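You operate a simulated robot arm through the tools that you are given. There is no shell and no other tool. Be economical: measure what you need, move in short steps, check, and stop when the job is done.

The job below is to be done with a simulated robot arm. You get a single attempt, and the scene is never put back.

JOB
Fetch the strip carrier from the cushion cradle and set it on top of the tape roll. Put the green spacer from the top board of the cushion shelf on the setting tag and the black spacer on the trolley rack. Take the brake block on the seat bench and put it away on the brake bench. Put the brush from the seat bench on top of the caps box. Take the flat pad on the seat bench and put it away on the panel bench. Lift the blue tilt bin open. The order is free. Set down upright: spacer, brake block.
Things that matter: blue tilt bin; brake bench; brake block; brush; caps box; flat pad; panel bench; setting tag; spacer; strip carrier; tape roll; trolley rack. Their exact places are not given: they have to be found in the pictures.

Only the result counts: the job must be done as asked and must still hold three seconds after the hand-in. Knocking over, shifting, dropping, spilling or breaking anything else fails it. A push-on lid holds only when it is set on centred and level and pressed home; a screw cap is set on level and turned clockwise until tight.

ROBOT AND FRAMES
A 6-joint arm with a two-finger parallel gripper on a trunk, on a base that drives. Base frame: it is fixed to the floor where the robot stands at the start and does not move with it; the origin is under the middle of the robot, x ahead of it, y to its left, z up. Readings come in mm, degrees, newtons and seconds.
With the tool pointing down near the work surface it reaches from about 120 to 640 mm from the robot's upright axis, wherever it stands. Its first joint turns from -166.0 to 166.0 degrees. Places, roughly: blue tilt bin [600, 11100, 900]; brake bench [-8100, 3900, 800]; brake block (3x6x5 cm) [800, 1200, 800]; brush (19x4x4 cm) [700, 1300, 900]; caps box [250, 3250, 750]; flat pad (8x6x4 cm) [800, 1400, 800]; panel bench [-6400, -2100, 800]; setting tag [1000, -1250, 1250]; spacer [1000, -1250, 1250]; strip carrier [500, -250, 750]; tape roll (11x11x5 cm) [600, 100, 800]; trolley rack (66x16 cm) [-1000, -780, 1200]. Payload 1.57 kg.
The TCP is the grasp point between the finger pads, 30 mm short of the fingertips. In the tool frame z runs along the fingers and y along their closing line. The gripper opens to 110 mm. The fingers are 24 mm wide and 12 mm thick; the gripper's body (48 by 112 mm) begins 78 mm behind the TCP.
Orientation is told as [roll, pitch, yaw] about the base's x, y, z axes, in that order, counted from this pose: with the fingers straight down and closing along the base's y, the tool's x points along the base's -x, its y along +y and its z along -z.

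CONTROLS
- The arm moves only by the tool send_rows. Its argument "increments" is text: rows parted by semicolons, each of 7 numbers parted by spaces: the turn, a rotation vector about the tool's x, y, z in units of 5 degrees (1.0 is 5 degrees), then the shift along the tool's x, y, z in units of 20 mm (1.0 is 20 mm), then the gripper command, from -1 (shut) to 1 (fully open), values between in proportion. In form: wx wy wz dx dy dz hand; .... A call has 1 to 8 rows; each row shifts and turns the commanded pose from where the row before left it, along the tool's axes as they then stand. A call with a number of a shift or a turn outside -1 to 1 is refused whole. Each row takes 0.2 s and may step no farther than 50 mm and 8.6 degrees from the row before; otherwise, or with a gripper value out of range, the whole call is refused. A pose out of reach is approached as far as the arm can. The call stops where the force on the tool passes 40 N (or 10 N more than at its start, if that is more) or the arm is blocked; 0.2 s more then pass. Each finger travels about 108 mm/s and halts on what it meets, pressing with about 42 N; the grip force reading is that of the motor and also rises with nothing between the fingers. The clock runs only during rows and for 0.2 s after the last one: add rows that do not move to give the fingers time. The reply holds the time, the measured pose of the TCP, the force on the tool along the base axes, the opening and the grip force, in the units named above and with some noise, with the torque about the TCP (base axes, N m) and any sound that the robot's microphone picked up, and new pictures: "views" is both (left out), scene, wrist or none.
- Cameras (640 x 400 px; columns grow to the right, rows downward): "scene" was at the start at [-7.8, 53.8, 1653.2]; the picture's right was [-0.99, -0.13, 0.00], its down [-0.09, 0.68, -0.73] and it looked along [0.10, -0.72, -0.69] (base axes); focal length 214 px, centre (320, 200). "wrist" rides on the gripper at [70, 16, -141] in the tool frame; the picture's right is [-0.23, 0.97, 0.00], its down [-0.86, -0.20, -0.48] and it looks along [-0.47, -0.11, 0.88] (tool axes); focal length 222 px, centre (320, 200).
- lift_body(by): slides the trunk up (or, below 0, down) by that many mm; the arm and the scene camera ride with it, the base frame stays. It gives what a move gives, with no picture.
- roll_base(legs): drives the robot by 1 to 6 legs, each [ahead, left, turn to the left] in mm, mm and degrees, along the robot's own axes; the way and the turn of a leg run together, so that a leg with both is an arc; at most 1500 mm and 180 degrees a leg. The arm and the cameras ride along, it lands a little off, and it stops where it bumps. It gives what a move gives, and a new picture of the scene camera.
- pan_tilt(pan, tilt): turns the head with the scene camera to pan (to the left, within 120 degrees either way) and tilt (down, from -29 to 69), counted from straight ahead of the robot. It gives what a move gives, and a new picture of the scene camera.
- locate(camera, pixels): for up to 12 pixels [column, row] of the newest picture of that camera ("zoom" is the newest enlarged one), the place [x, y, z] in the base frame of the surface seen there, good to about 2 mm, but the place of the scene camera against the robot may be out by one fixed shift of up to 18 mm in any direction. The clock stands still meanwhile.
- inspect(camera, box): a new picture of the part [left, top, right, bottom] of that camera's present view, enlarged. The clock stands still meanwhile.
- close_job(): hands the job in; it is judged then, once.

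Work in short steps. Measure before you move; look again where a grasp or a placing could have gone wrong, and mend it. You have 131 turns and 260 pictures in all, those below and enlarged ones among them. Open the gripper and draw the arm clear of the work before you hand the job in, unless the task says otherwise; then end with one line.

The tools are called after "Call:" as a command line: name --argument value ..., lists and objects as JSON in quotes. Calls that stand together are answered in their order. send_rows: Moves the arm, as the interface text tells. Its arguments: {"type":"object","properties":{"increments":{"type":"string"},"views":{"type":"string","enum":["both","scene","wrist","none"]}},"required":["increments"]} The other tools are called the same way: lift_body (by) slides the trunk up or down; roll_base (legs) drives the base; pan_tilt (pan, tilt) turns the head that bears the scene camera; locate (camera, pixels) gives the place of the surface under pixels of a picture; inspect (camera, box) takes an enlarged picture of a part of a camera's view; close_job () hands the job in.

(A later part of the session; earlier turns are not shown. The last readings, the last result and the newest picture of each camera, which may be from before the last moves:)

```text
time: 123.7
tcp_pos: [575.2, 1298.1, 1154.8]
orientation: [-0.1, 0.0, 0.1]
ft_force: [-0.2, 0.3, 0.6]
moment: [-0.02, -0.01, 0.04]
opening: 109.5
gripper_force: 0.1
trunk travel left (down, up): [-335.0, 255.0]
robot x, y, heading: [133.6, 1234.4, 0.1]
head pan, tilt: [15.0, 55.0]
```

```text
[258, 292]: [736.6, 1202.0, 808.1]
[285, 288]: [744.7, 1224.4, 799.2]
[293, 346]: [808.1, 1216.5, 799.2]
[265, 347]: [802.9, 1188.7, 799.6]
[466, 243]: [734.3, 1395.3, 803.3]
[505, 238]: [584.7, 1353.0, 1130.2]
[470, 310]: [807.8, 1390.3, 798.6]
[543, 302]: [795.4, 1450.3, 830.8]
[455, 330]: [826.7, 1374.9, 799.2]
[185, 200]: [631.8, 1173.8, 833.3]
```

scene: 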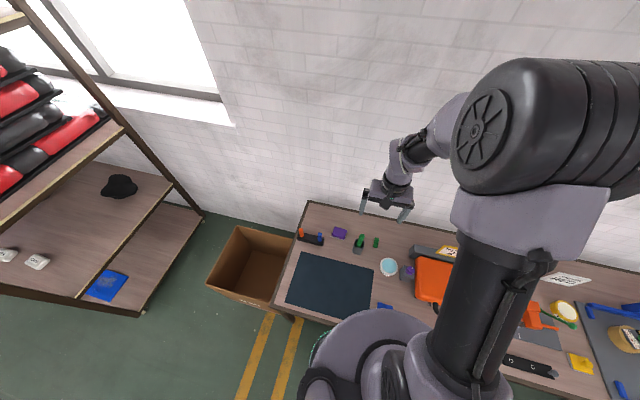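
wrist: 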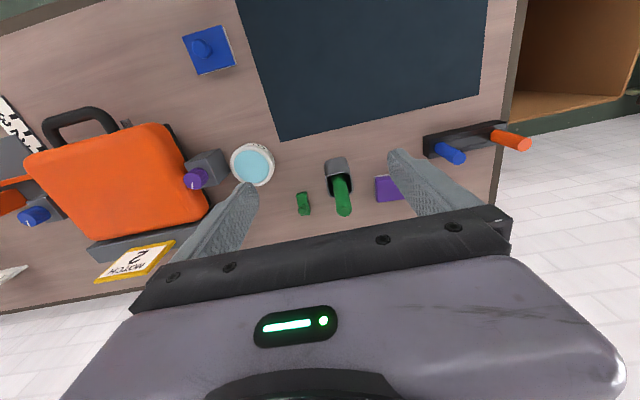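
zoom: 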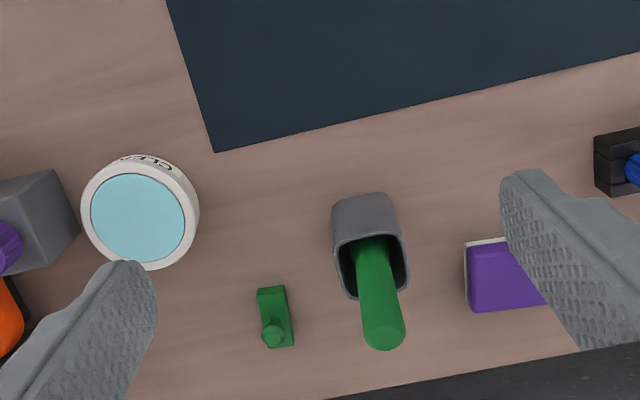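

Handle axis ≈(693,1309), top 993; cup top 889; bench 799. Before choosing the grasp, I look at the caps box on the shelf to the left.

Call:
pan_tilt --pan 75 --tilt 25

Call:
inspect --camera "scene" --box '[220, 120, 480, 300]'

```text
time: 125.0
tcp_pos: [575.3, 1298.4, 1154.7]
orientation: [0.1, -0.1, 0.0]
ft_force: [-1.1, -0.7, -0.6]
moment: [0.04, -0.02, -0.02]
opening: 110.1
gripper_force: 0.0
trunk travel left (down, up): [-335.0, 255.0]
robot x, y, heading: [134.4, 1237.1, -0.0]
head pan, tilt: [75.0, 25.0]
```

scene: 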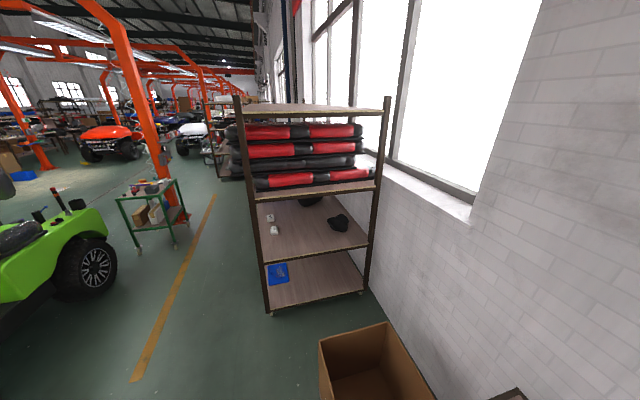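

```text
2.22 times, centred on (350, 210) of scene
```

zoom: 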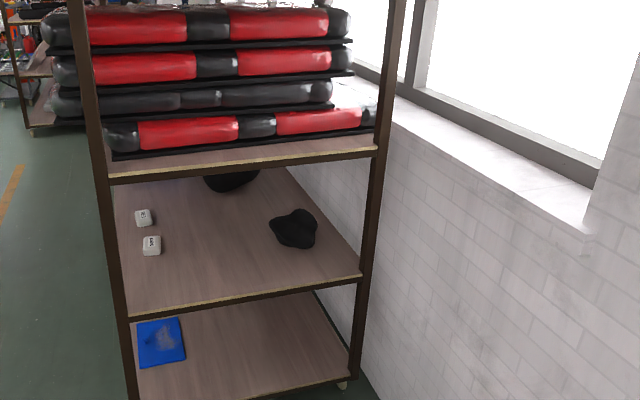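

Call:
inspect --camera "scene" --box '[255, 205, 295, 245]'

Call:
locate --camera "zoom" --pixels '[[320, 200], [250, 190], [310, 320]]'

Call:
locate --camera "scene" --pixels '[[270, 216], [275, 229], [338, 222], [258, 203], [370, 180], [365, 246], [264, 262], [310, 198], [300, 210], [320, 190]]'

```text
10.00 times, centred on (275, 225) of scene
```

zoom: 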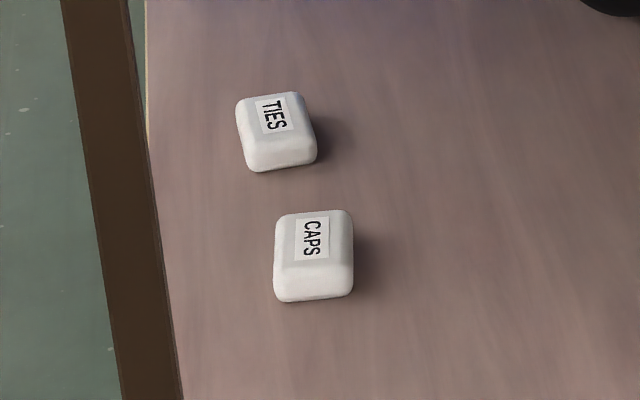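

```text
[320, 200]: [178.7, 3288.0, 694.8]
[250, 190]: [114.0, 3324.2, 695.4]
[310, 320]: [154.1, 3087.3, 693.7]
```

```text
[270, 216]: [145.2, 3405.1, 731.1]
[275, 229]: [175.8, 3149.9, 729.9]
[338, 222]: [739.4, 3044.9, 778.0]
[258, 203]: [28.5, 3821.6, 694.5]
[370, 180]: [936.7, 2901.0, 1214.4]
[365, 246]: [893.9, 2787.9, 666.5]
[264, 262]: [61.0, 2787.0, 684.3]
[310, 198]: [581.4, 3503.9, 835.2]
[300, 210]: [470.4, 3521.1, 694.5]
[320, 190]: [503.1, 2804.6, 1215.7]
```

The caps box is the small white "CAPS" box on the shelf board at ≈(175,3155,715). Plan: grip the brush low on its handle from above, later turn the tool horizontal and lay it on the box. Move over the handle.

Call:
send_rows --increments "0 0 0 -1 0.1 0 0.2;0 0 0 -1 0.1 0 0.2;0 0 0 -1 0.1 0 0.2;0 0 0 -1 0.1 0 0.2;0 0 0 -1 0.1 0 0.2;0 0 0 -1 0.1 0 0.2;0 0 0 -0.05 0 0.5 0.2;0 0 0 0 0 0.5 0.2" --views "wrist"

Call:
inspect --camera "wrist" --box '[240, 90, 400, 230]'

```text
time: 126.8
tcp_pos: [697.0, 1309.7, 1135.3]
orientation: [0.0, 0.0, 0.0]
ft_force: [-0.8, 0.6, -0.1]
moment: [0.02, 0.0, -0.01]
opening: 65.9
gripper_force: 0.0
trunk travel left (down, up): [-335.0, 255.0]
robot x, y, heading: [133.8, 1239.4, 0.1]
head pan, tilt: [75.0, 25.0]
```

wrist: 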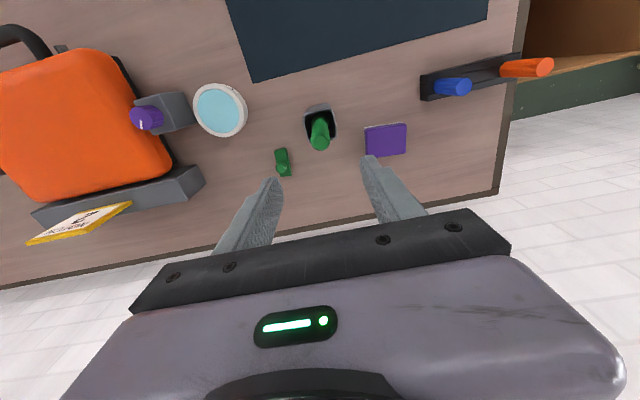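

```text
2.86 times, centred on (320, 160) of wrist
```

zoom: 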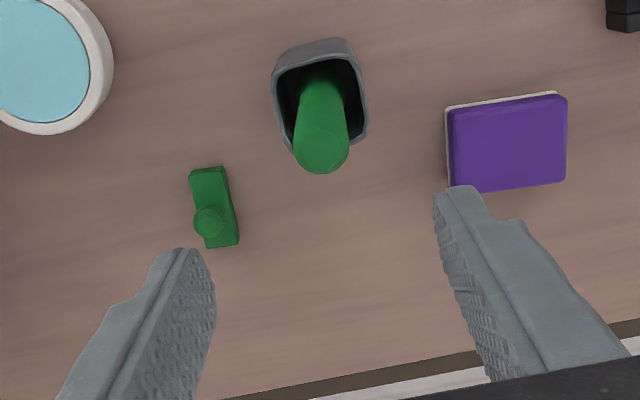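

Call:
locate --camera "zoom" --pixels '[[320, 148], [296, 145], [347, 145], [320, 122], [320, 170], [208, 222], [210, 170], [238, 243], [205, 247], [447, 110], [565, 97], [525, 185]]'

```text
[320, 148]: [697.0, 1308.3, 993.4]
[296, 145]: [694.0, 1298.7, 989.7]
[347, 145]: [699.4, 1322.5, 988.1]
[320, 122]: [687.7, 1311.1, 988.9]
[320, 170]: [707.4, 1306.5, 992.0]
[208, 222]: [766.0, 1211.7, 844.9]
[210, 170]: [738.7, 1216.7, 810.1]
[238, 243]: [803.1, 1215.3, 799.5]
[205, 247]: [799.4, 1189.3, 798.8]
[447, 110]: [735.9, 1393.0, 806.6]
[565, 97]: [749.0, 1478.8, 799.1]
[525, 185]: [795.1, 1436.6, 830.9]
```

Handle centred under the TCP. Descend to z≈928 and close.

Call:
send_rows --increments "0 0 0 0 0 1 0.2;0 0 0 0 0 1 0.2;0 0 0 0 0 1 0.2;0 0 0 0 0 1 0.2;0 0 0 0 0 1 0.2;0 0 0 0 0 1 0.2;0 0 0 0 0 1 0.2;0 0 0 0 0 1 0.2" --views "none"

Call:
send_rows --increments "0 0 0 0 0 1 0.2;0 0 0 0 0 1 0.2;0 0 0 0 0 0.35 0.2;0 0 0 0 0 0 -1;0 0 0 0 0 0 -1;0 0 0 0 0 0 -1" --views "wrist"

```text
time: 128.6
tcp_pos: [696.8, 1310.6, 974.6]
orientation: [0.1, 0.0, 0.0]
ft_force: [0.0, -0.3, -0.5]
moment: [0.02, -0.02, 0.0]
opening: 65.6
gripper_force: 0.0
trunk travel left (down, up): [-335.0, 255.0]
robot x, y, heading: [130.7, 1234.0, 0.3]
head pan, tilt: [75.0, 25.0]
```

```text
time: 130.0
tcp_pos: [696.0, 1309.5, 927.7]
orientation: [0.0, 0.0, 0.0]
ft_force: [-0.8, 0.5, 0.0]
moment: [-0.01, -0.01, -0.04]
opening: 25.1
gripper_force: 36.7
trunk travel left (down, up): [-335.0, 255.0]
robot x, y, heading: [135.1, 1240.2, 0.0]
head pan, tilt: [75.0, 25.0]
```

wrist: 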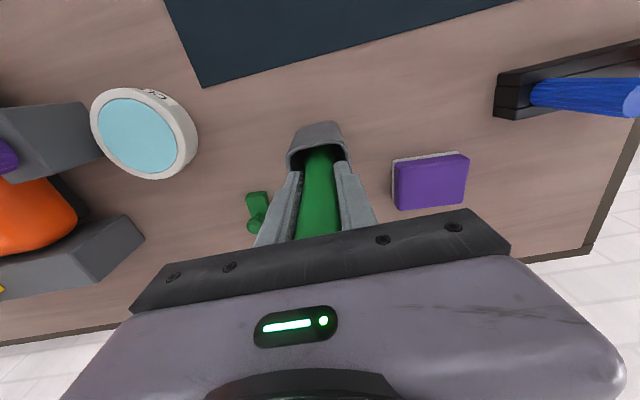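

Gripped (25 mm). Raise the trunk 220 mm to pull the brush straight out, then look.

Call:
lift_body --by 220

Call:
pan_tilt --pan 20 --tilt 50

Call:
inspect --camera "scene" --box '[300, 160, 460, 260]'

```text
time: 132.4
tcp_pos: [696.8, 1309.7, 1148.0]
orientation: [0.0, 0.0, 0.0]
ft_force: [-0.7, -0.2, -0.5]
moment: [-0.02, 0.01, 0.03]
opening: 24.7
gripper_force: 36.4
trunk travel left (down, up): [-555.0, 35.0]
robot x, y, heading: [133.6, 1236.5, 0.2]
head pan, tilt: [75.0, 25.0]
```

```text
time: 133.6
tcp_pos: [695.8, 1308.8, 1147.9]
orientation: [0.0, 0.0, -0.1]
ft_force: [-0.5, -0.5, -0.3]
moment: [-0.04, 0.01, 0.0]
opening: 25.1
gripper_force: 36.2
trunk travel left (down, up): [-555.0, 35.0]
robot x, y, heading: [132.5, 1232.2, -0.2]
head pan, tilt: [20.0, 50.0]
```

scene: 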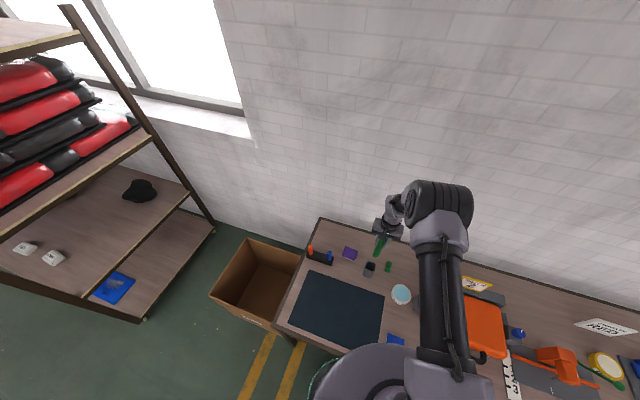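

```text
4.00 times, centred on (380, 210) of scene
```

zoom: 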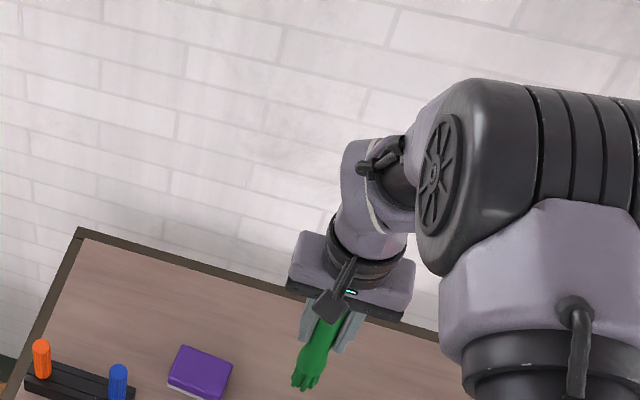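

Brush is out and held straight. Back off 750 mm and look left along the aisle.

Call:
roll_base --legs '[[-750, 0, 0]]'

Call:
pan_tilt --pan 80 --tilt 35

Call:
locate --camera "scene" --pixels '[[150, 300], [200, 280], [250, 300], [320, 250], [380, 250], [420, 300], [300, 220], [260, 240]]'

```text
time: 137.6
tcp_pos: [-46.1, 1310.0, 1147.5]
orientation: [0.1, 0.1, 0.2]
ft_force: [-0.1, -0.4, -0.2]
moment: [0.04, 0.01, 0.04]
opening: 24.8
gripper_force: 36.3
trunk travel left (down, up): [-555.0, 35.0]
robot x, y, heading: [-611.3, 1233.0, 0.3]
head pan, tilt: [20.0, 50.0]
```

scene: 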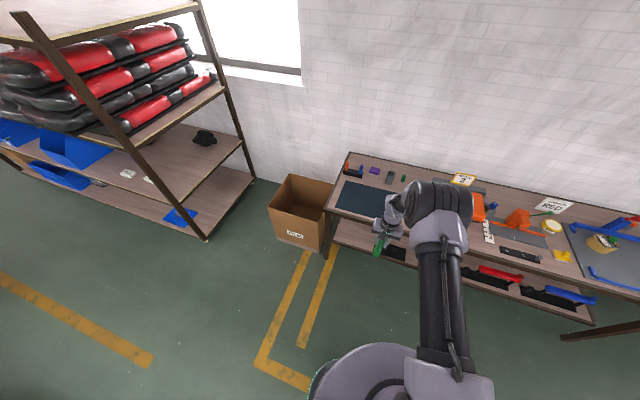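

```text
time: 138.9
tcp_pos: [-46.4, 1309.8, 1147.1]
orientation: [0.1, -0.1, 0.2]
ft_force: [-0.1, 0.6, -0.5]
moment: [0.01, -0.02, 0.01]
opening: 24.8
gripper_force: 36.3
trunk travel left (down, up): [-555.0, 35.0]
robot x, y, heading: [-608.6, 1235.1, 0.4]
head pan, tilt: [80.0, 35.0]
```

scene: 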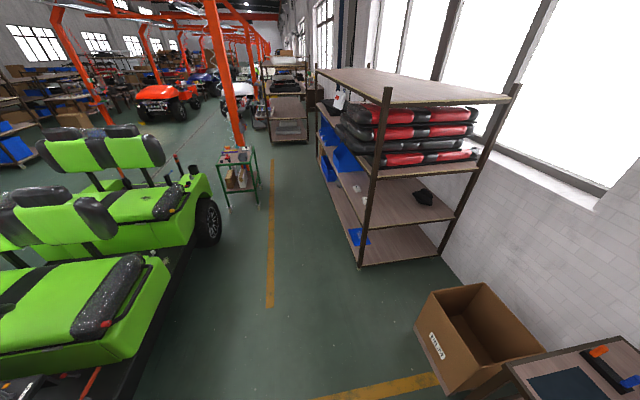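

```text
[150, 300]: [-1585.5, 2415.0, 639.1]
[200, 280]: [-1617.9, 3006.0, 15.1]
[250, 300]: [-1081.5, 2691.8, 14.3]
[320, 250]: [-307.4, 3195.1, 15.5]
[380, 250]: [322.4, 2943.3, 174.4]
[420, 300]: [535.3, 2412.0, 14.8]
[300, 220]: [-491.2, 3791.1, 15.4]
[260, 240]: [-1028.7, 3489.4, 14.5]
```

Aisle is free. Drive back 110 mm and left ~1850 mm next to the caps box, then view.

Call:
roll_base --legs '[[-110, 0, 0], [0, 1000, 0], [0, 840, 0]]'

Call:
lift_body --by -300

Call:
pan_tilt --pan 12 --tilt 40

```text
time: 147.4
tcp_pos: [-161.0, 2802.5, 1148.2]
orientation: [-0.1, 0.2, -0.8]
ft_force: [-0.2, -0.7, 0.4]
moment: [-0.02, 0.03, 0.01]
opening: 24.8
gripper_force: 36.3
trunk travel left (down, up): [-555.0, 35.0]
robot x, y, heading: [-727.0, 2740.4, -0.0]
head pan, tilt: [80.0, 35.0]
stopped in leg 3: the force on the tool passed its limit at 134 N (the readings are from after the stop); the commanded pose is now the measured one
```

scene: 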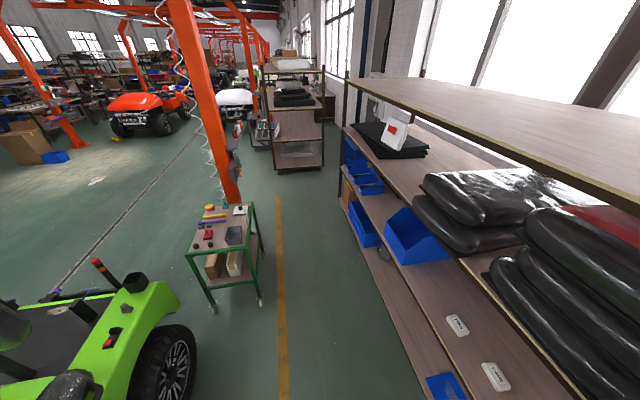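

```text
time: 150.4
tcp_pos: [-161.4, 2802.6, 847.3]
orientation: [-0.2, 0.2, -0.8]
ft_force: [0.4, -0.6, -0.5]
moment: [-0.03, 0.01, 0.02]
opening: 24.6
gripper_force: 37.0
trunk travel left (down, up): [-255.0, 335.0]
robot x, y, heading: [-727.1, 2738.9, 0.0]
head pan, tilt: [80.0, 35.0]
```

```text
time: 151.8
tcp_pos: [-162.3, 2802.1, 847.0]
orientation: [-0.3, 0.1, -0.8]
ft_force: [0.7, -0.1, -0.7]
moment: [0.0, 0.02, 0.02]
opening: 24.8
gripper_force: 36.3
trunk travel left (down, up): [-255.0, 335.0]
robot x, y, heading: [-728.4, 2736.0, 0.0]
head pan, tilt: [12.0, 40.0]
```

scene: 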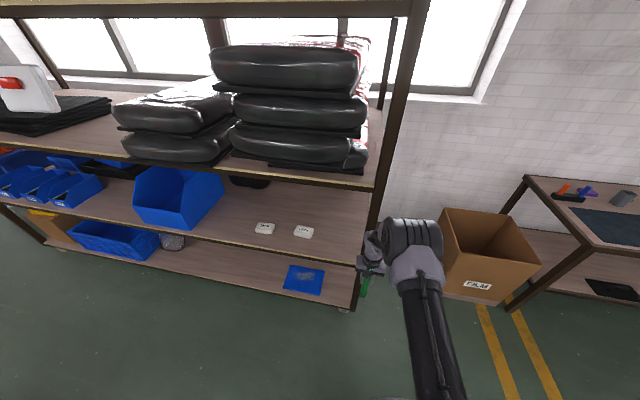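

The wrist bumped the shelf's corner post during the drive. I drive back right a little, then check post position and that nothing moved.

Call:
roll_base --legs '[[0, -100, 0]]'

Call:
locate --camera "scene" --pixels '[[370, 200], [355, 290], [390, 100], [330, 250], [200, 215], [60, 205], [345, 180], [265, 228], [303, 231], [300, 250]]'

Call:
inspect --camera "scene" --box '[230, 190, 430, 310]'

```text
time: 152.9
tcp_pos: [-163.1, 2702.9, 846.5]
orientation: [0.0, 0.1, -0.8]
ft_force: [-0.1, 0.3, 0.0]
moment: [0.0, 0.01, 0.01]
opening: 25.0
gripper_force: 36.1
trunk travel left (down, up): [-255.0, 335.0]
robot x, y, heading: [-729.9, 2637.0, -0.0]
head pan, tilt: [12.0, 40.0]
```

scene: 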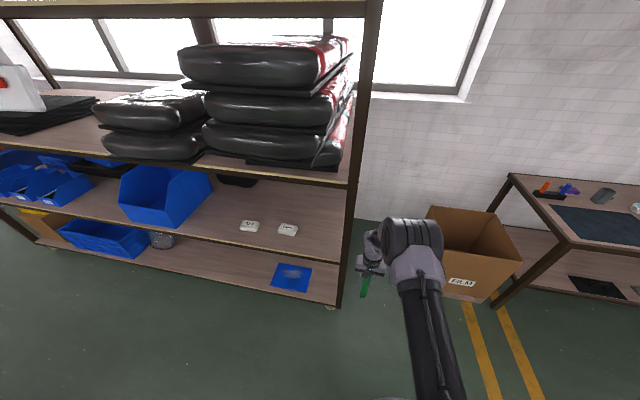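

```text
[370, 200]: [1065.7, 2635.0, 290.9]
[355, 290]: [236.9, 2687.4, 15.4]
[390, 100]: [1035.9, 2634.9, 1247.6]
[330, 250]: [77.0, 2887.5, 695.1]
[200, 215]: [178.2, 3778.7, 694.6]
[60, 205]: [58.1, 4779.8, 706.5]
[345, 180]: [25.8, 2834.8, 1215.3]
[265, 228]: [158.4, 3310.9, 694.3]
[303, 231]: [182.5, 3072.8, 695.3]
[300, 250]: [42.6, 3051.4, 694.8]
```

```text
3.20 times, centred on (330, 250) of scene
```

zoom: 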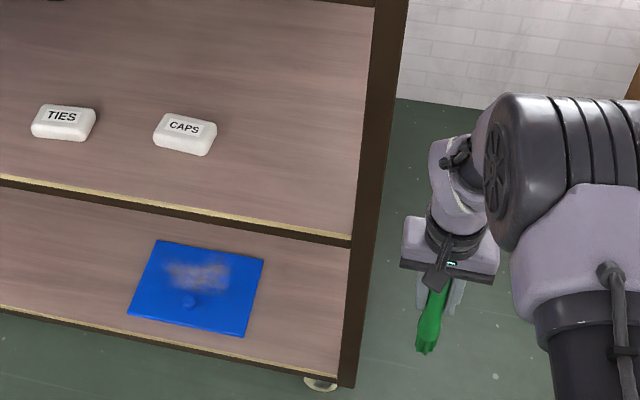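

Shelf is on castors; check whether it shifted, comparing CAPS (before: 176,3150) and TIES (145,3405) positions.

Call:
locate --camera "scene" --pixels '[[250, 225], [288, 228], [342, 263], [349, 184], [236, 180], [340, 300]]'

Call:
inspect --camera "scene" --box '[230, 205, 310, 255]'

Call:
locate --camera "zoom" --pixels '[[160, 170], [470, 190], [390, 160], [540, 190], [400, 205], [530, 245], [460, 225], [410, 165]]'

```text
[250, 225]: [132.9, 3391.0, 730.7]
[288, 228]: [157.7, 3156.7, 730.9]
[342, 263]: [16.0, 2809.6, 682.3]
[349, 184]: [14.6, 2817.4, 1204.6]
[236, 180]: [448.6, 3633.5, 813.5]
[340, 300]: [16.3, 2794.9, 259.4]
```

```text
8.00 times, centred on (270, 230) of scene
```

zoom: 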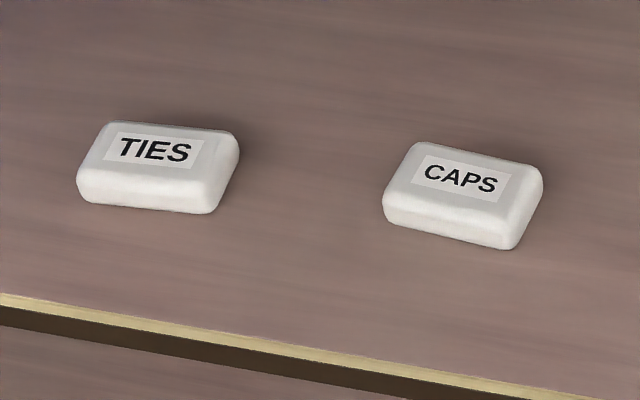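

```text
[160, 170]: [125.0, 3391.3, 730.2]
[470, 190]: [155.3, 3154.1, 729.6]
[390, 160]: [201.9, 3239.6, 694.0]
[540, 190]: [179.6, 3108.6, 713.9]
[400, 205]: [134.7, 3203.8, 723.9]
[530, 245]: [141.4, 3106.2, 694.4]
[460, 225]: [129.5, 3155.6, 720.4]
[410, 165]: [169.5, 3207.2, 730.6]
```

CAPS box: x 129–182, y 3106–3207, unmoved. I check what the wrist hit: locate pads/upper boards and the wrist itself.

Call:
locate --camera "scene" --pixels '[[318, 165], [260, 165], [280, 140], [250, 60], [350, 5], [200, 10], [372, 235], [370, 262], [410, 222], [365, 285], [440, 230], [385, 265]]'

Call:
send_rows --increments "0 0 0 0 0 0 -1" --views "wrist"

```text
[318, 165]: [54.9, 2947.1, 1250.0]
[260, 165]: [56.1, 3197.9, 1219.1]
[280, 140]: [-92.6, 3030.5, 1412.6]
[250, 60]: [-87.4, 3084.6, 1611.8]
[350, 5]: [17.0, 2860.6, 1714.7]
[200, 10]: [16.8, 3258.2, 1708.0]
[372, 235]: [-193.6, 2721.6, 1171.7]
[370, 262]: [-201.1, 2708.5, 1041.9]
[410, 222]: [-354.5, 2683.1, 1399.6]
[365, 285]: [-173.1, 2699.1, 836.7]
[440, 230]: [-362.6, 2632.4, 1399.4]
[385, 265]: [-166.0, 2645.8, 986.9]
```

```text
time: 153.3
tcp_pos: [-161.7, 2703.6, 846.4]
orientation: [-0.2, 0.2, -0.7]
ft_force: [-0.9, 0.8, -1.2]
moment: [0.05, -0.02, 0.02]
opening: 24.7
gripper_force: 36.6
trunk travel left (down, up): [-255.0, 335.0]
robot x, y, heading: [-721.6, 2640.1, -0.3]
head pan, tilt: [12.0, 40.0]
```

wrist: 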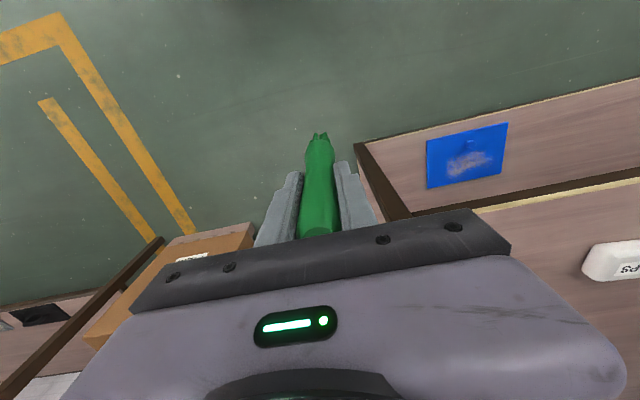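

The pads protruding at z>1400 were touched by the wrist; below that height it's clear. Now turn the tool horizontal (90° about tool y) at this free spot.

Call:
send_rows --increments "0 -1 0 0 0 0 -1;0 -1 0 0 0 0 -1;0 -1 0 0 0 0 -1;0 -1 0 0 0 0 -1;0 -1 0 0 0 0 -1;0 -1 0 0 0 0 -1" --views "scene"

Call:
send_rows --increments "0 -1 0 0 0 0 -1;0 -1 0 0 0 0 -1;0 -1 0 0 0 0 -1;0 -1 0 0 0 0 -1;0 -1 0 0 0 0 -1;0 -1 0 0 0 0 -1" --views "scene"

```text
time: 154.8
tcp_pos: [-163.4, 2690.3, 847.0]
orientation: [-3.7, -19.7, -0.6]
ft_force: [0.3, 0.3, -0.1]
moment: [0.02, -0.01, 0.02]
opening: 24.7
gripper_force: 36.7
out of reach, approached as far as the arm can: row 4, 5, 6
trunk travel left (down, up): [-255.0, 335.0]
robot x, y, heading: [-725.7, 2638.9, -0.2]
head pan, tilt: [12.0, 40.0]
```

scene: 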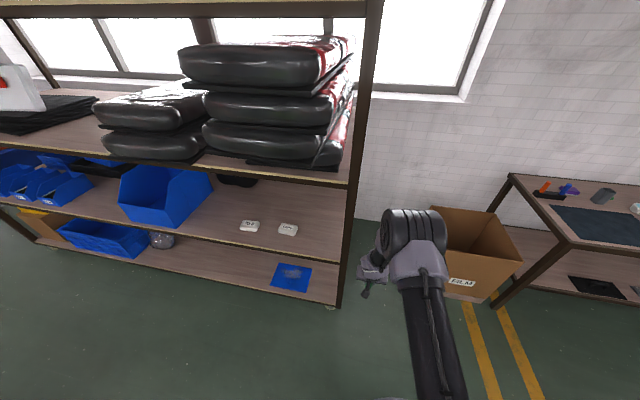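

```text
time: 156.2
tcp_pos: [-123.3, 2758.4, 860.3]
orientation: [-6.6, -49.2, 2.1]
ft_force: [-0.5, -0.3, -0.9]
moment: [0.0, 0.03, -0.06]
opening: 24.9
gripper_force: 36.7
out of reach, approached as far as the arm can: row 3, 4, 5, 6
trunk travel left (down, up): [-255.0, 335.0]
robot x, y, heading: [-725.9, 2639.0, -0.0]
head pan, tilt: [12.0, 40.0]
```

scene: 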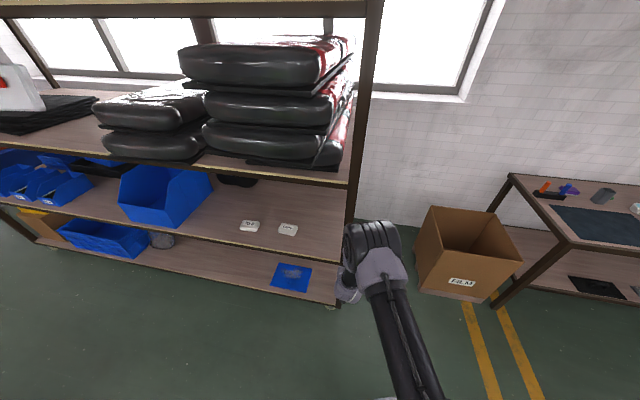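

The arm cannot reach that pitch at this height relative to the shoulder. I rotate back, move off to the right, lower the trunk, raise the arm, and retry.

Call:
roll_base --legs '[[0, -150, 0]]'

Call:
send_rows --increments "0 1 0 0 0 0 -1;0 1 0 0 0 0 -1;0 1 0 0 0 0 -1;0 1 0 0 0 0 -1;0 1 0 0 0 0 -1;0 1 0 0 0 0 -1" --views "none"

```text
time: 157.5
tcp_pos: [-123.8, 2607.1, 860.5]
orientation: [-6.4, -49.0, 2.2]
ft_force: [0.4, -0.9, -0.3]
moment: [0.01, 0.02, 0.03]
opening: 24.6
gripper_force: 35.8
trunk travel left (down, up): [-255.0, 335.0]
robot x, y, heading: [-726.0, 2488.7, -0.3]
head pan, tilt: [12.0, 40.0]
```

scene: 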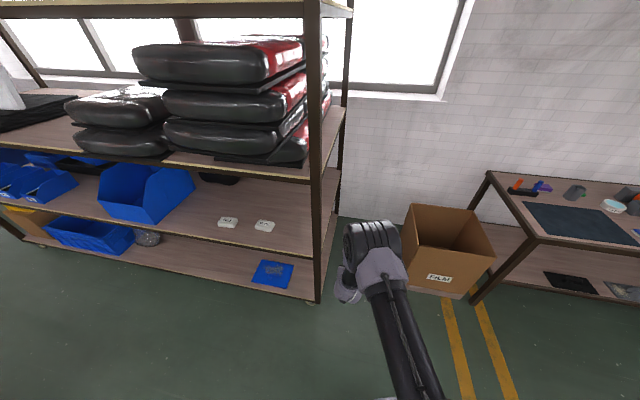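

```text
time: 158.9
tcp_pos: [-123.3, 2608.8, 860.5]
orientation: [-4.6, -19.3, -1.3]
ft_force: [-0.5, 0.4, -0.5]
moment: [0.02, 0.0, 0.0]
opening: 24.6
gripper_force: 36.1
trunk travel left (down, up): [-255.0, 335.0]
robot x, y, heading: [-726.8, 2489.6, -0.2]
head pan, tilt: [12.0, 40.0]
```

Call:
send_rows --increments "0 1 0 0 0 0 -1;0 1 0 0 0 0 -1;0 1 0 0 0 0 -1;0 0.86 0 0 0 0 -1;-0.92 0 0 0 0 0 -1" --views "none"

Call:
lift_body --by -240

Call:
send_rows --increments "0 0 0 0 0 -1 -1;0 0 0 0 0 -1 -1;0 0 0 0 0 -1 -1;0 0 0 0 0 -1 -1;0 0 0 0 0 -1 -1;0 0 0 0 0 -1 -1;0 0 0 0 0 -1 -1;0 0 0 0 0 -1 -1" --views "scene"

```text
time: 160.1
tcp_pos: [-124.1, 2608.2, 859.9]
orientation: [0.4, 0.0, -2.8]
ft_force: [-1.3, -0.5, -0.8]
moment: [0.01, -0.04, 0.0]
opening: 24.5
gripper_force: 36.6
trunk travel left (down, up): [-255.0, 335.0]
robot x, y, heading: [-730.5, 2489.5, -0.0]
head pan, tilt: [12.0, 40.0]
```

```text
time: 162.6
tcp_pos: [-124.5, 2609.0, 620.9]
orientation: [0.2, 0.0, -2.7]
ft_force: [0.9, 0.3, -0.5]
moment: [0.04, 0.03, -0.02]
opening: 24.3
gripper_force: 36.0
trunk travel left (down, up): [-15.0, 575.0]
robot x, y, heading: [-725.3, 2493.1, -0.1]
head pan, tilt: [12.0, 40.0]
```

```text
time: 164.4
tcp_pos: [-124.2, 2606.9, 780.3]
orientation: [0.3, 0.0, -2.8]
ft_force: [-0.1, 0.2, -0.6]
moment: [0.04, 0.01, 0.02]
opening: 23.7
gripper_force: 36.1
trunk travel left (down, up): [-15.0, 575.0]
robot x, y, heading: [-724.5, 2489.7, -0.3]
head pan, tilt: [12.0, 40.0]
```

scene: 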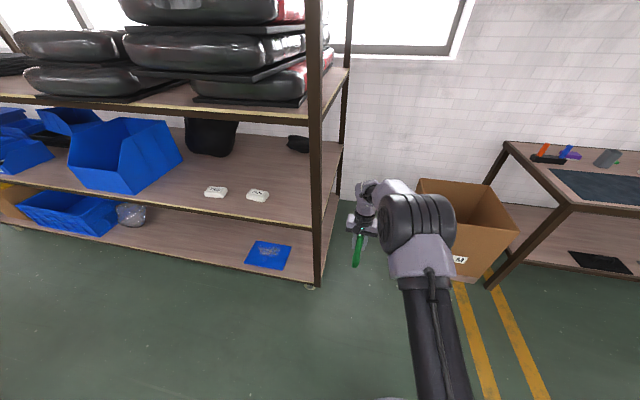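

Trunk is at the bottom now; try the pitch again.

Call:
send_rows --increments "0 -1 0 0 0 0 -1;0 -1 0 0 0 0 -1;0 -1 0 0 0 0 -1;0 -1 0 0 0 0 -1;0 -1 0 0 0 0 -1;0 -1 0 0 0 0 -1" --views "none"

Call:
send_rows --increments "0 -1 0 0 0 0 -1;0 -1 0 0 0 0 -1;0 -1 0 0 0 0 -1;0 -1 0 0 0 0 -1;0 -1 0 0 0 0 -1;0 -1 0 0 0 0 -1" --views "scene"

```text
time: 165.8
tcp_pos: [-123.9, 2607.7, 778.6]
orientation: [0.2, -29.1, -2.9]
ft_force: [-0.1, 0.0, -0.5]
moment: [-0.01, -0.01, 0.0]
opening: 23.7
gripper_force: 35.9
trunk travel left (down, up): [-15.0, 575.0]
robot x, y, heading: [-726.4, 2489.3, 0.1]
head pan, tilt: [12.0, 40.0]
```

```text
time: 167.2
tcp_pos: [-121.9, 2611.3, 782.4]
orientation: [-1.4, -56.8, -2.6]
ft_force: [0.0, -0.2, -0.7]
moment: [-0.02, 0.04, 0.0]
opening: 23.5
gripper_force: 35.6
out of reach, approached as far as the arm can: row 1, 6
trunk travel left (down, up): [-15.0, 575.0]
robot x, y, heading: [-723.1, 2487.4, -0.2]
head pan, tilt: [12.0, 40.0]
```

scene: 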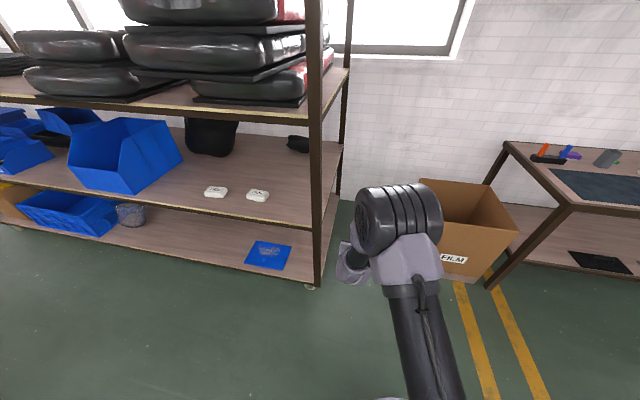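

Call:
send_rows --increments "0 -1 0 0 0 0 -1;0 -1 0 0 0 0 -1;0 -1 0 0 0 0 -1;0 -1 0 0 0 0 -1;0 -1 0 0 0 0 -1;0 -1 0 0 0 0 -1" --views "both"

```text
time: 168.6
tcp_pos: [-109.2, 2735.3, 818.1]
orientation: [-10.3, -86.4, 5.7]
ft_force: [-0.8, -0.3, -0.2]
moment: [-0.02, 0.05, -0.02]
opening: 23.6
gripper_force: 35.5
out of reach, approached as far as the arm can: row 1, 2, 3, 4, 5, 6
trunk travel left (down, up): [-15.0, 575.0]
robot x, y, heading: [-725.7, 2492.0, -0.1]
head pan, tilt: [12.0, 40.0]
```

scene: 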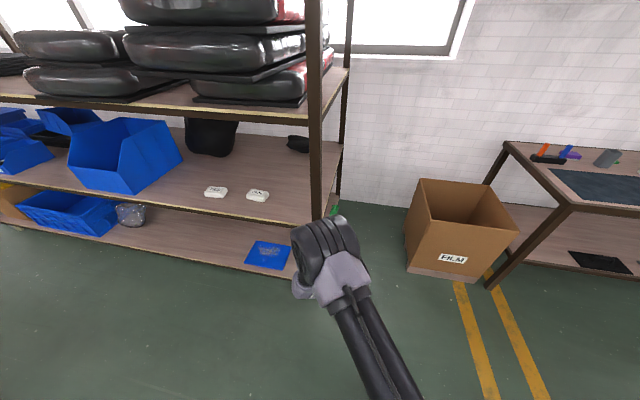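
wrist: 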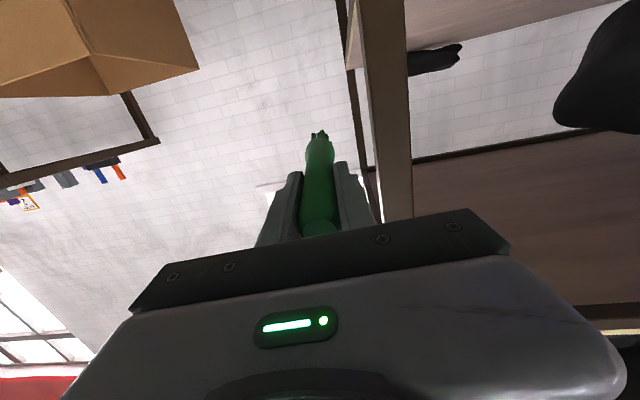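

The tool is now horizontal with the brush pointing +x (pose feasible). I look closer at the brush's shape and attitude.

Call:
inspect --camera "wrist" --box '[240, 110, 400, 240]'

Call:
inspect --camera "scene" --box '[270, 180, 370, 320]'

Call:
locate --camera "wrist" --pixels '[[320, 140], [320, 160], [320, 180], [320, 200], [320, 225], [308, 160], [331, 160]]'

```text
3.08 times, centred on (320, 175) of wrist
```

zoom: 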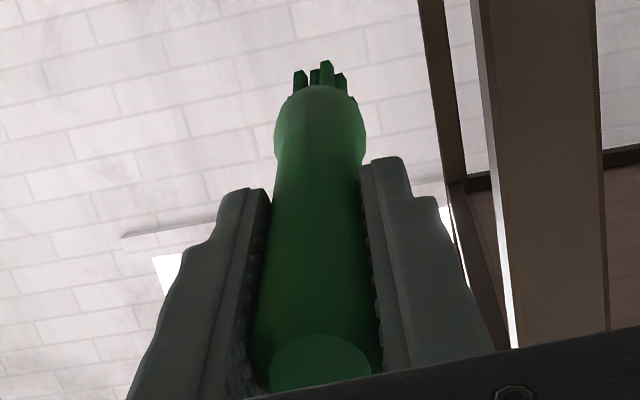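

```text
2.86 times, centred on (320, 250) of scene
```

zoom: 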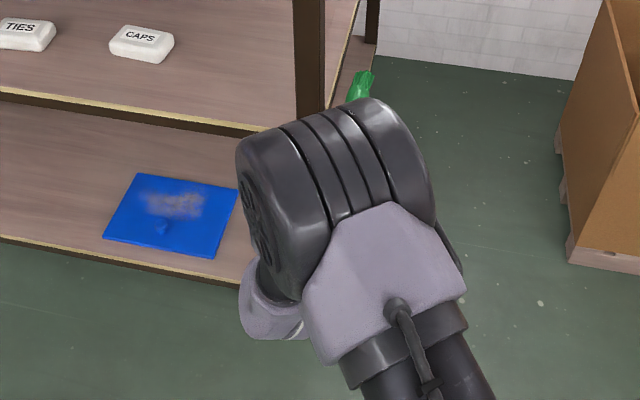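

```text
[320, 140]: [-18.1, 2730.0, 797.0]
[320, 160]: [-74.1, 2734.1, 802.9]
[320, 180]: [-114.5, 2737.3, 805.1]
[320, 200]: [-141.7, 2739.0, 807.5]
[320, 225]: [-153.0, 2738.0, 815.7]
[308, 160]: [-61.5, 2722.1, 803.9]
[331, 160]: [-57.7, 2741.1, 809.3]
```

Brush droops slightly; underside ~13–20 mm below TCP. Check the elbow's extents before inserting into the shelf bay.

Call:
locate --camera "scene" --pixels '[[320, 222], [345, 225], [300, 240], [330, 250], [310, 280], [355, 240], [300, 290], [370, 290], [336, 207], [256, 193]]'

```text
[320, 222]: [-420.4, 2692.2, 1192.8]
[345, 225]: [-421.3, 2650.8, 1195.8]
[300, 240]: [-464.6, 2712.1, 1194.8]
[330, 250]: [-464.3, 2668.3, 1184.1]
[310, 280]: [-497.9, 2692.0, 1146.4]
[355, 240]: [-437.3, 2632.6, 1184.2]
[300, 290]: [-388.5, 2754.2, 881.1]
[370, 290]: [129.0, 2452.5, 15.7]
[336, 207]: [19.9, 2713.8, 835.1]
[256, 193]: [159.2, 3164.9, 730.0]
```

Elbow stays outside the shelf when inserted. Drive back 80 mm, left 430 mm, and re-measure.

Call:
roll_base --legs '[[-90, 0, 0], [0, 428, 0]]'

Call:
pan_tilt --pan 8 --tilt 40

Call:
inspect --camera "scene" --box '[240, 140, 400, 280]'

```text
time: 171.9
tcp_pos: [-197.6, 3160.4, 819.3]
orientation: [-10.1, -86.4, 5.5]
ft_force: [-0.8, -0.8, -0.5]
moment: [0.0, 0.05, -0.02]
opening: 23.6
gripper_force: 35.8
trunk travel left (down, up): [-15.0, 575.0]
robot x, y, heading: [-818.1, 2917.4, -0.0]
head pan, tilt: [12.0, 40.0]
```

scene: 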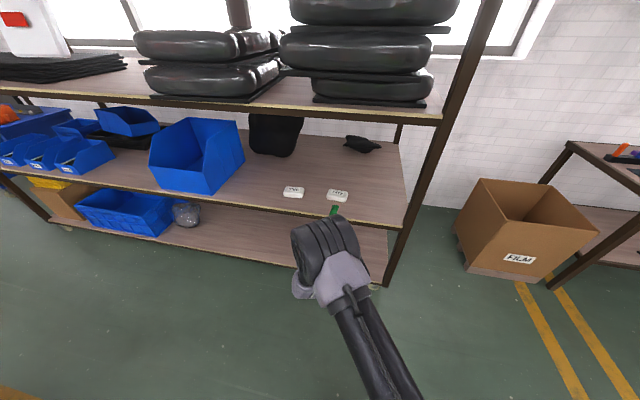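

```text
time: 172.6
tcp_pos: [-196.6, 3160.0, 818.6]
orientation: [-10.0, -86.3, 5.5]
ft_force: [0.7, -0.7, -0.5]
moment: [0.01, 0.05, 0.01]
opening: 23.5
gripper_force: 35.7
trunk travel left (down, up): [-15.0, 575.0]
robot x, y, heading: [-813.7, 2915.0, -0.1]
head pan, tilt: [8.0, 40.0]
```

scene: 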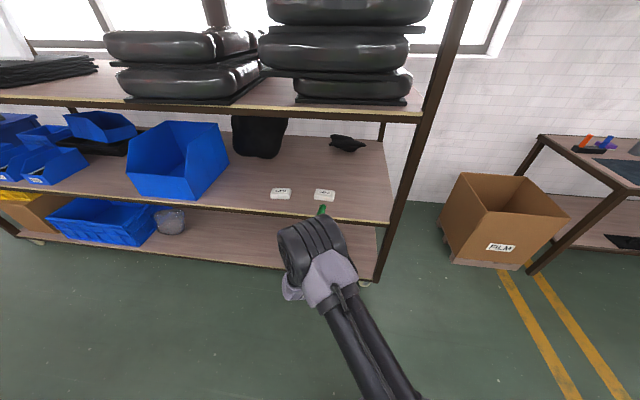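

```text
2.86 times, centred on (320, 210) of scene
```

zoom: 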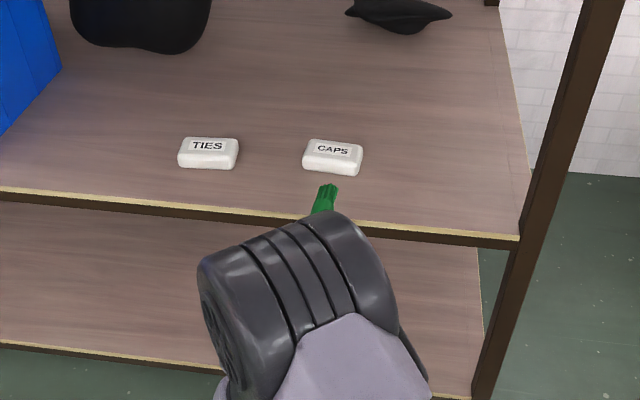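

Relative measurement of brush tip and CAPS box in the same picture.

Call:
locate --camera "zoom" --pixels '[[326, 190], [322, 205], [334, 200], [333, 150], [308, 145], [360, 150], [304, 160], [357, 172], [330, 140], [335, 167]]'

```text
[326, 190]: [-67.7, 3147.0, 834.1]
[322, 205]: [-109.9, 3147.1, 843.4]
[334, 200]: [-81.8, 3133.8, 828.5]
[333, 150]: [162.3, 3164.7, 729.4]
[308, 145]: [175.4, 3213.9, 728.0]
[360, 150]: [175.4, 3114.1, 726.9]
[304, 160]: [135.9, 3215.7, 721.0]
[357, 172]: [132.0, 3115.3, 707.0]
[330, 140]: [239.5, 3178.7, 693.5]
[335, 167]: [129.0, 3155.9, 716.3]
```

Alignment: box centre true ≈(157,3169). First lower the TCP to ~765 here outside the shelf to test reach.

Call:
send_rows --increments "0 0 0 0.7 0 0 -1;0 0 0 0.7 0 0 -1;0 0 0 0.7 0 0 -1;0 0 0 0.6 0 0 -1" --views "none"

```text
time: 173.6
tcp_pos: [-201.4, 3163.8, 763.3]
orientation: [-9.7, -86.1, 4.8]
ft_force: [0.1, 0.8, 0.9]
moment: [0.0, 0.02, -0.01]
opening: 23.3
gripper_force: 36.4
trunk travel left (down, up): [-15.0, 575.0]
robot x, y, heading: [-818.0, 2914.3, 0.0]
head pan, tilt: [8.0, 40.0]
```

Works. Drive forward 300 mm (left 6) so the brush comes over the box.

Call:
roll_base --legs '[[300, 6, 0]]'

Call:
inspect --camera "scene" --box '[200, 100, 440, 300]'

```text
time: 175.6
tcp_pos: [97.9, 3167.3, 764.4]
orientation: [-10.0, -86.1, 4.9]
ft_force: [0.1, 0.6, -0.5]
moment: [0.02, 0.06, -0.01]
opening: 23.3
gripper_force: 36.2
trunk travel left (down, up): [-15.0, 575.0]
robot x, y, heading: [-516.2, 2919.9, -0.3]
head pan, tilt: [8.0, 40.0]
```

scene: 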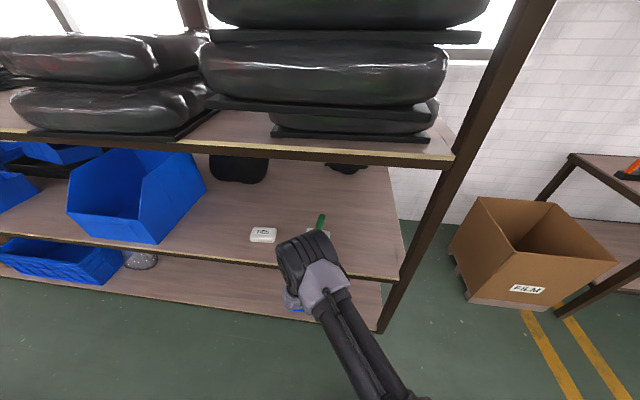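

```text
2.00 times, centred on (320, 200) of scene
```

zoom: 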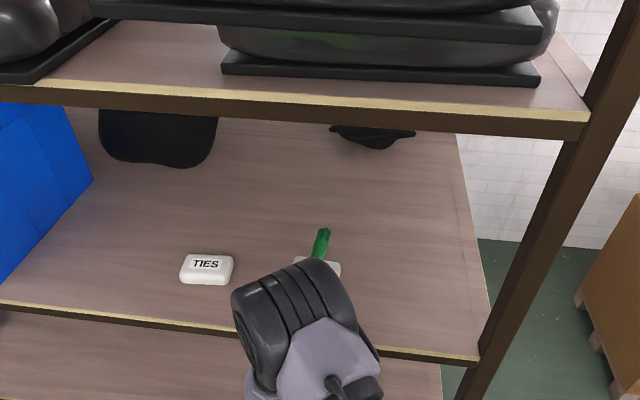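

Brush crosses the box in its middle. Move 13 mm further in, lower in small steps until contact.

Call:
send_rows --increments "0 0 0 0 0 0.6 -1;0 0 0 0.5 0 0 -1;0 0 0 0.3 0 0 -1" --views "none"

Call:
send_rows --increments "0 0 0 0.2 0 0 -1;0 0 0 0.15 0 0 -1" --views "scene"

Call:
inspect --camera "scene" --box '[270, 190, 370, 260]'

```text
time: 176.4
tcp_pos: [108.0, 3166.9, 748.9]
orientation: [-9.9, -86.2, 4.7]
ft_force: [-0.6, 0.5, -0.7]
moment: [0.02, 0.01, -0.03]
opening: 23.6
gripper_force: 35.6
trunk travel left (down, up): [-15.0, 575.0]
robot x, y, heading: [-514.7, 2922.2, -0.1]
head pan, tilt: [8.0, 40.0]
```

```text
time: 177.0
tcp_pos: [108.8, 3168.2, 740.8]
orientation: [-9.8, -86.0, 4.6]
ft_force: [-0.4, 0.4, -0.8]
moment: [0.01, 0.06, 0.02]
opening: 23.2
gripper_force: 35.4
trunk travel left (down, up): [-15.0, 575.0]
robot x, y, heading: [-517.3, 2917.2, -0.1]
head pan, tilt: [8.0, 40.0]
```

scene: 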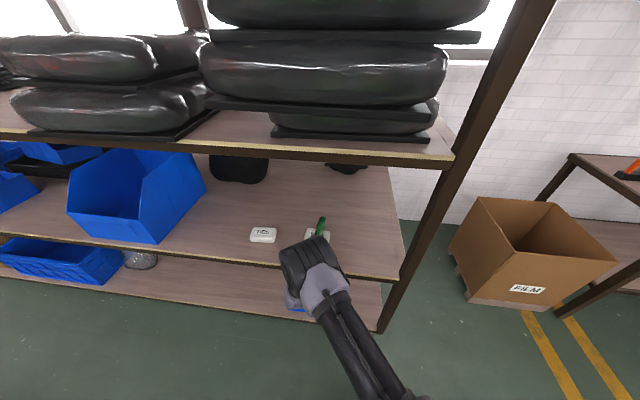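

```text
5.71 times, centred on (320, 225) of scene
```

zoom: 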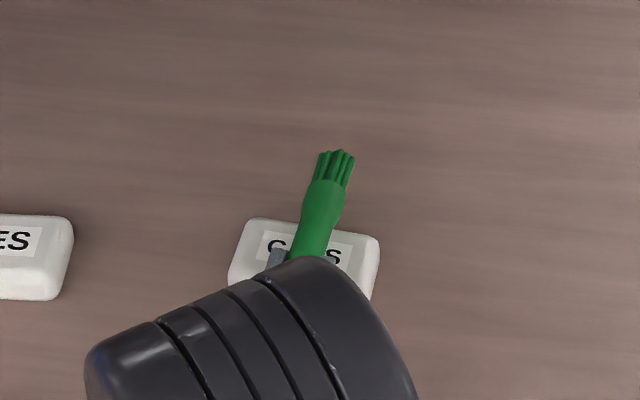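

Shift in another 10 mm for balance, then lower to contact.

Call:
send_rows --increments "0 0 0 0 0 0.5 -1;0 0 0 0.1 0 0 -1;0 0 0 0 0 0 -1" --views "none"

Call:
send_rows --increments "0 0 0 0.12 0 0 -1;0 0 0 0 0 0 -1" --views "none"

Call:
send_rows --increments "0 0 0 0.12 0 0 -1;0 0 0 0 0 0 -1" --views "none"

```text
time: 177.8
tcp_pos: [117.8, 3166.7, 737.7]
orientation: [-9.9, -86.0, 4.5]
ft_force: [0.5, 0.3, -0.9]
moment: [-0.01, 0.08, 0.02]
opening: 23.7
gripper_force: 36.0
trunk travel left (down, up): [-15.0, 575.0]
robot x, y, heading: [-518.6, 2923.1, -0.1]
head pan, tilt: [8.0, 40.0]
```

```text
time: 178.4
tcp_pos: [118.2, 3166.2, 735.2]
orientation: [-10.0, -86.0, 4.9]
ft_force: [-0.5, 0.1, -1.1]
moment: [-0.04, 0.04, 0.04]
opening: 23.6
gripper_force: 35.6
trunk travel left (down, up): [-15.0, 575.0]
robot x, y, heading: [-512.8, 2922.4, -0.2]
head pan, tilt: [8.0, 40.0]
```

```text
time: 179.0
tcp_pos: [116.6, 3167.6, 732.4]
orientation: [-10.1, -85.9, 4.7]
ft_force: [0.3, -0.8, -0.6]
moment: [-0.03, 0.06, 0.01]
opening: 23.5
gripper_force: 35.7
trunk travel left (down, up): [-15.0, 575.0]
robot x, y, heading: [-516.2, 2922.4, -0.3]
head pan, tilt: [8.0, 40.0]
```

Call:
send_rows --increments "0 0 0 0.12 0 0 -1;0 0 0 0 0 0 -1" --views "none"

Call:
send_rows --increments "0 0 0 0.12 0 0 -1;0 0 0 0 0 0 -1" --views "none"

Call:
inspect --camera "scene" --box '[270, 190, 370, 260]'

```text
time: 179.6
tcp_pos: [117.7, 3167.9, 733.0]
orientation: [-8.9, -86.2, 3.6]
ft_force: [-0.1, -1.4, 9.9]
moment: [-0.07, -0.79, 0.01]
opening: 23.4
gripper_force: 36.3
trunk travel left (down, up): [-15.0, 575.0]
robot x, y, heading: [-518.8, 2921.4, -0.1]
head pan, tilt: [8.0, 40.0]
```

```text
time: 180.2
tcp_pos: [117.7, 3167.0, 729.4]
orientation: [-9.4, -86.1, 4.0]
ft_force: [1.1, 1.4, 12.1]
moment: [-0.04, -1.04, 0.08]
opening: 23.7
gripper_force: 35.5
trunk travel left (down, up): [-15.0, 575.0]
robot x, y, heading: [-516.7, 2919.1, -0.0]
head pan, tilt: [8.0, 40.0]
```

```text
5.71 times, centred on (320, 225) of scene
```

zoom: 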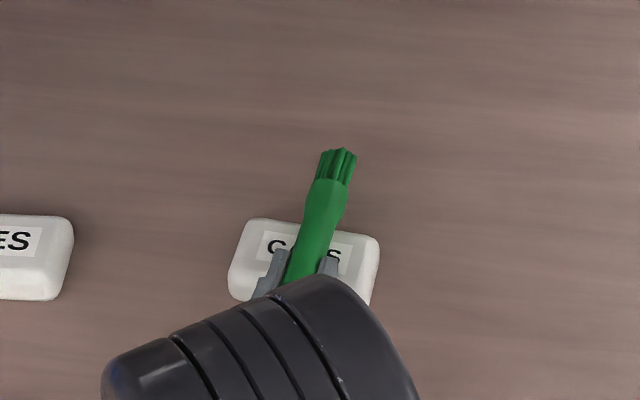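

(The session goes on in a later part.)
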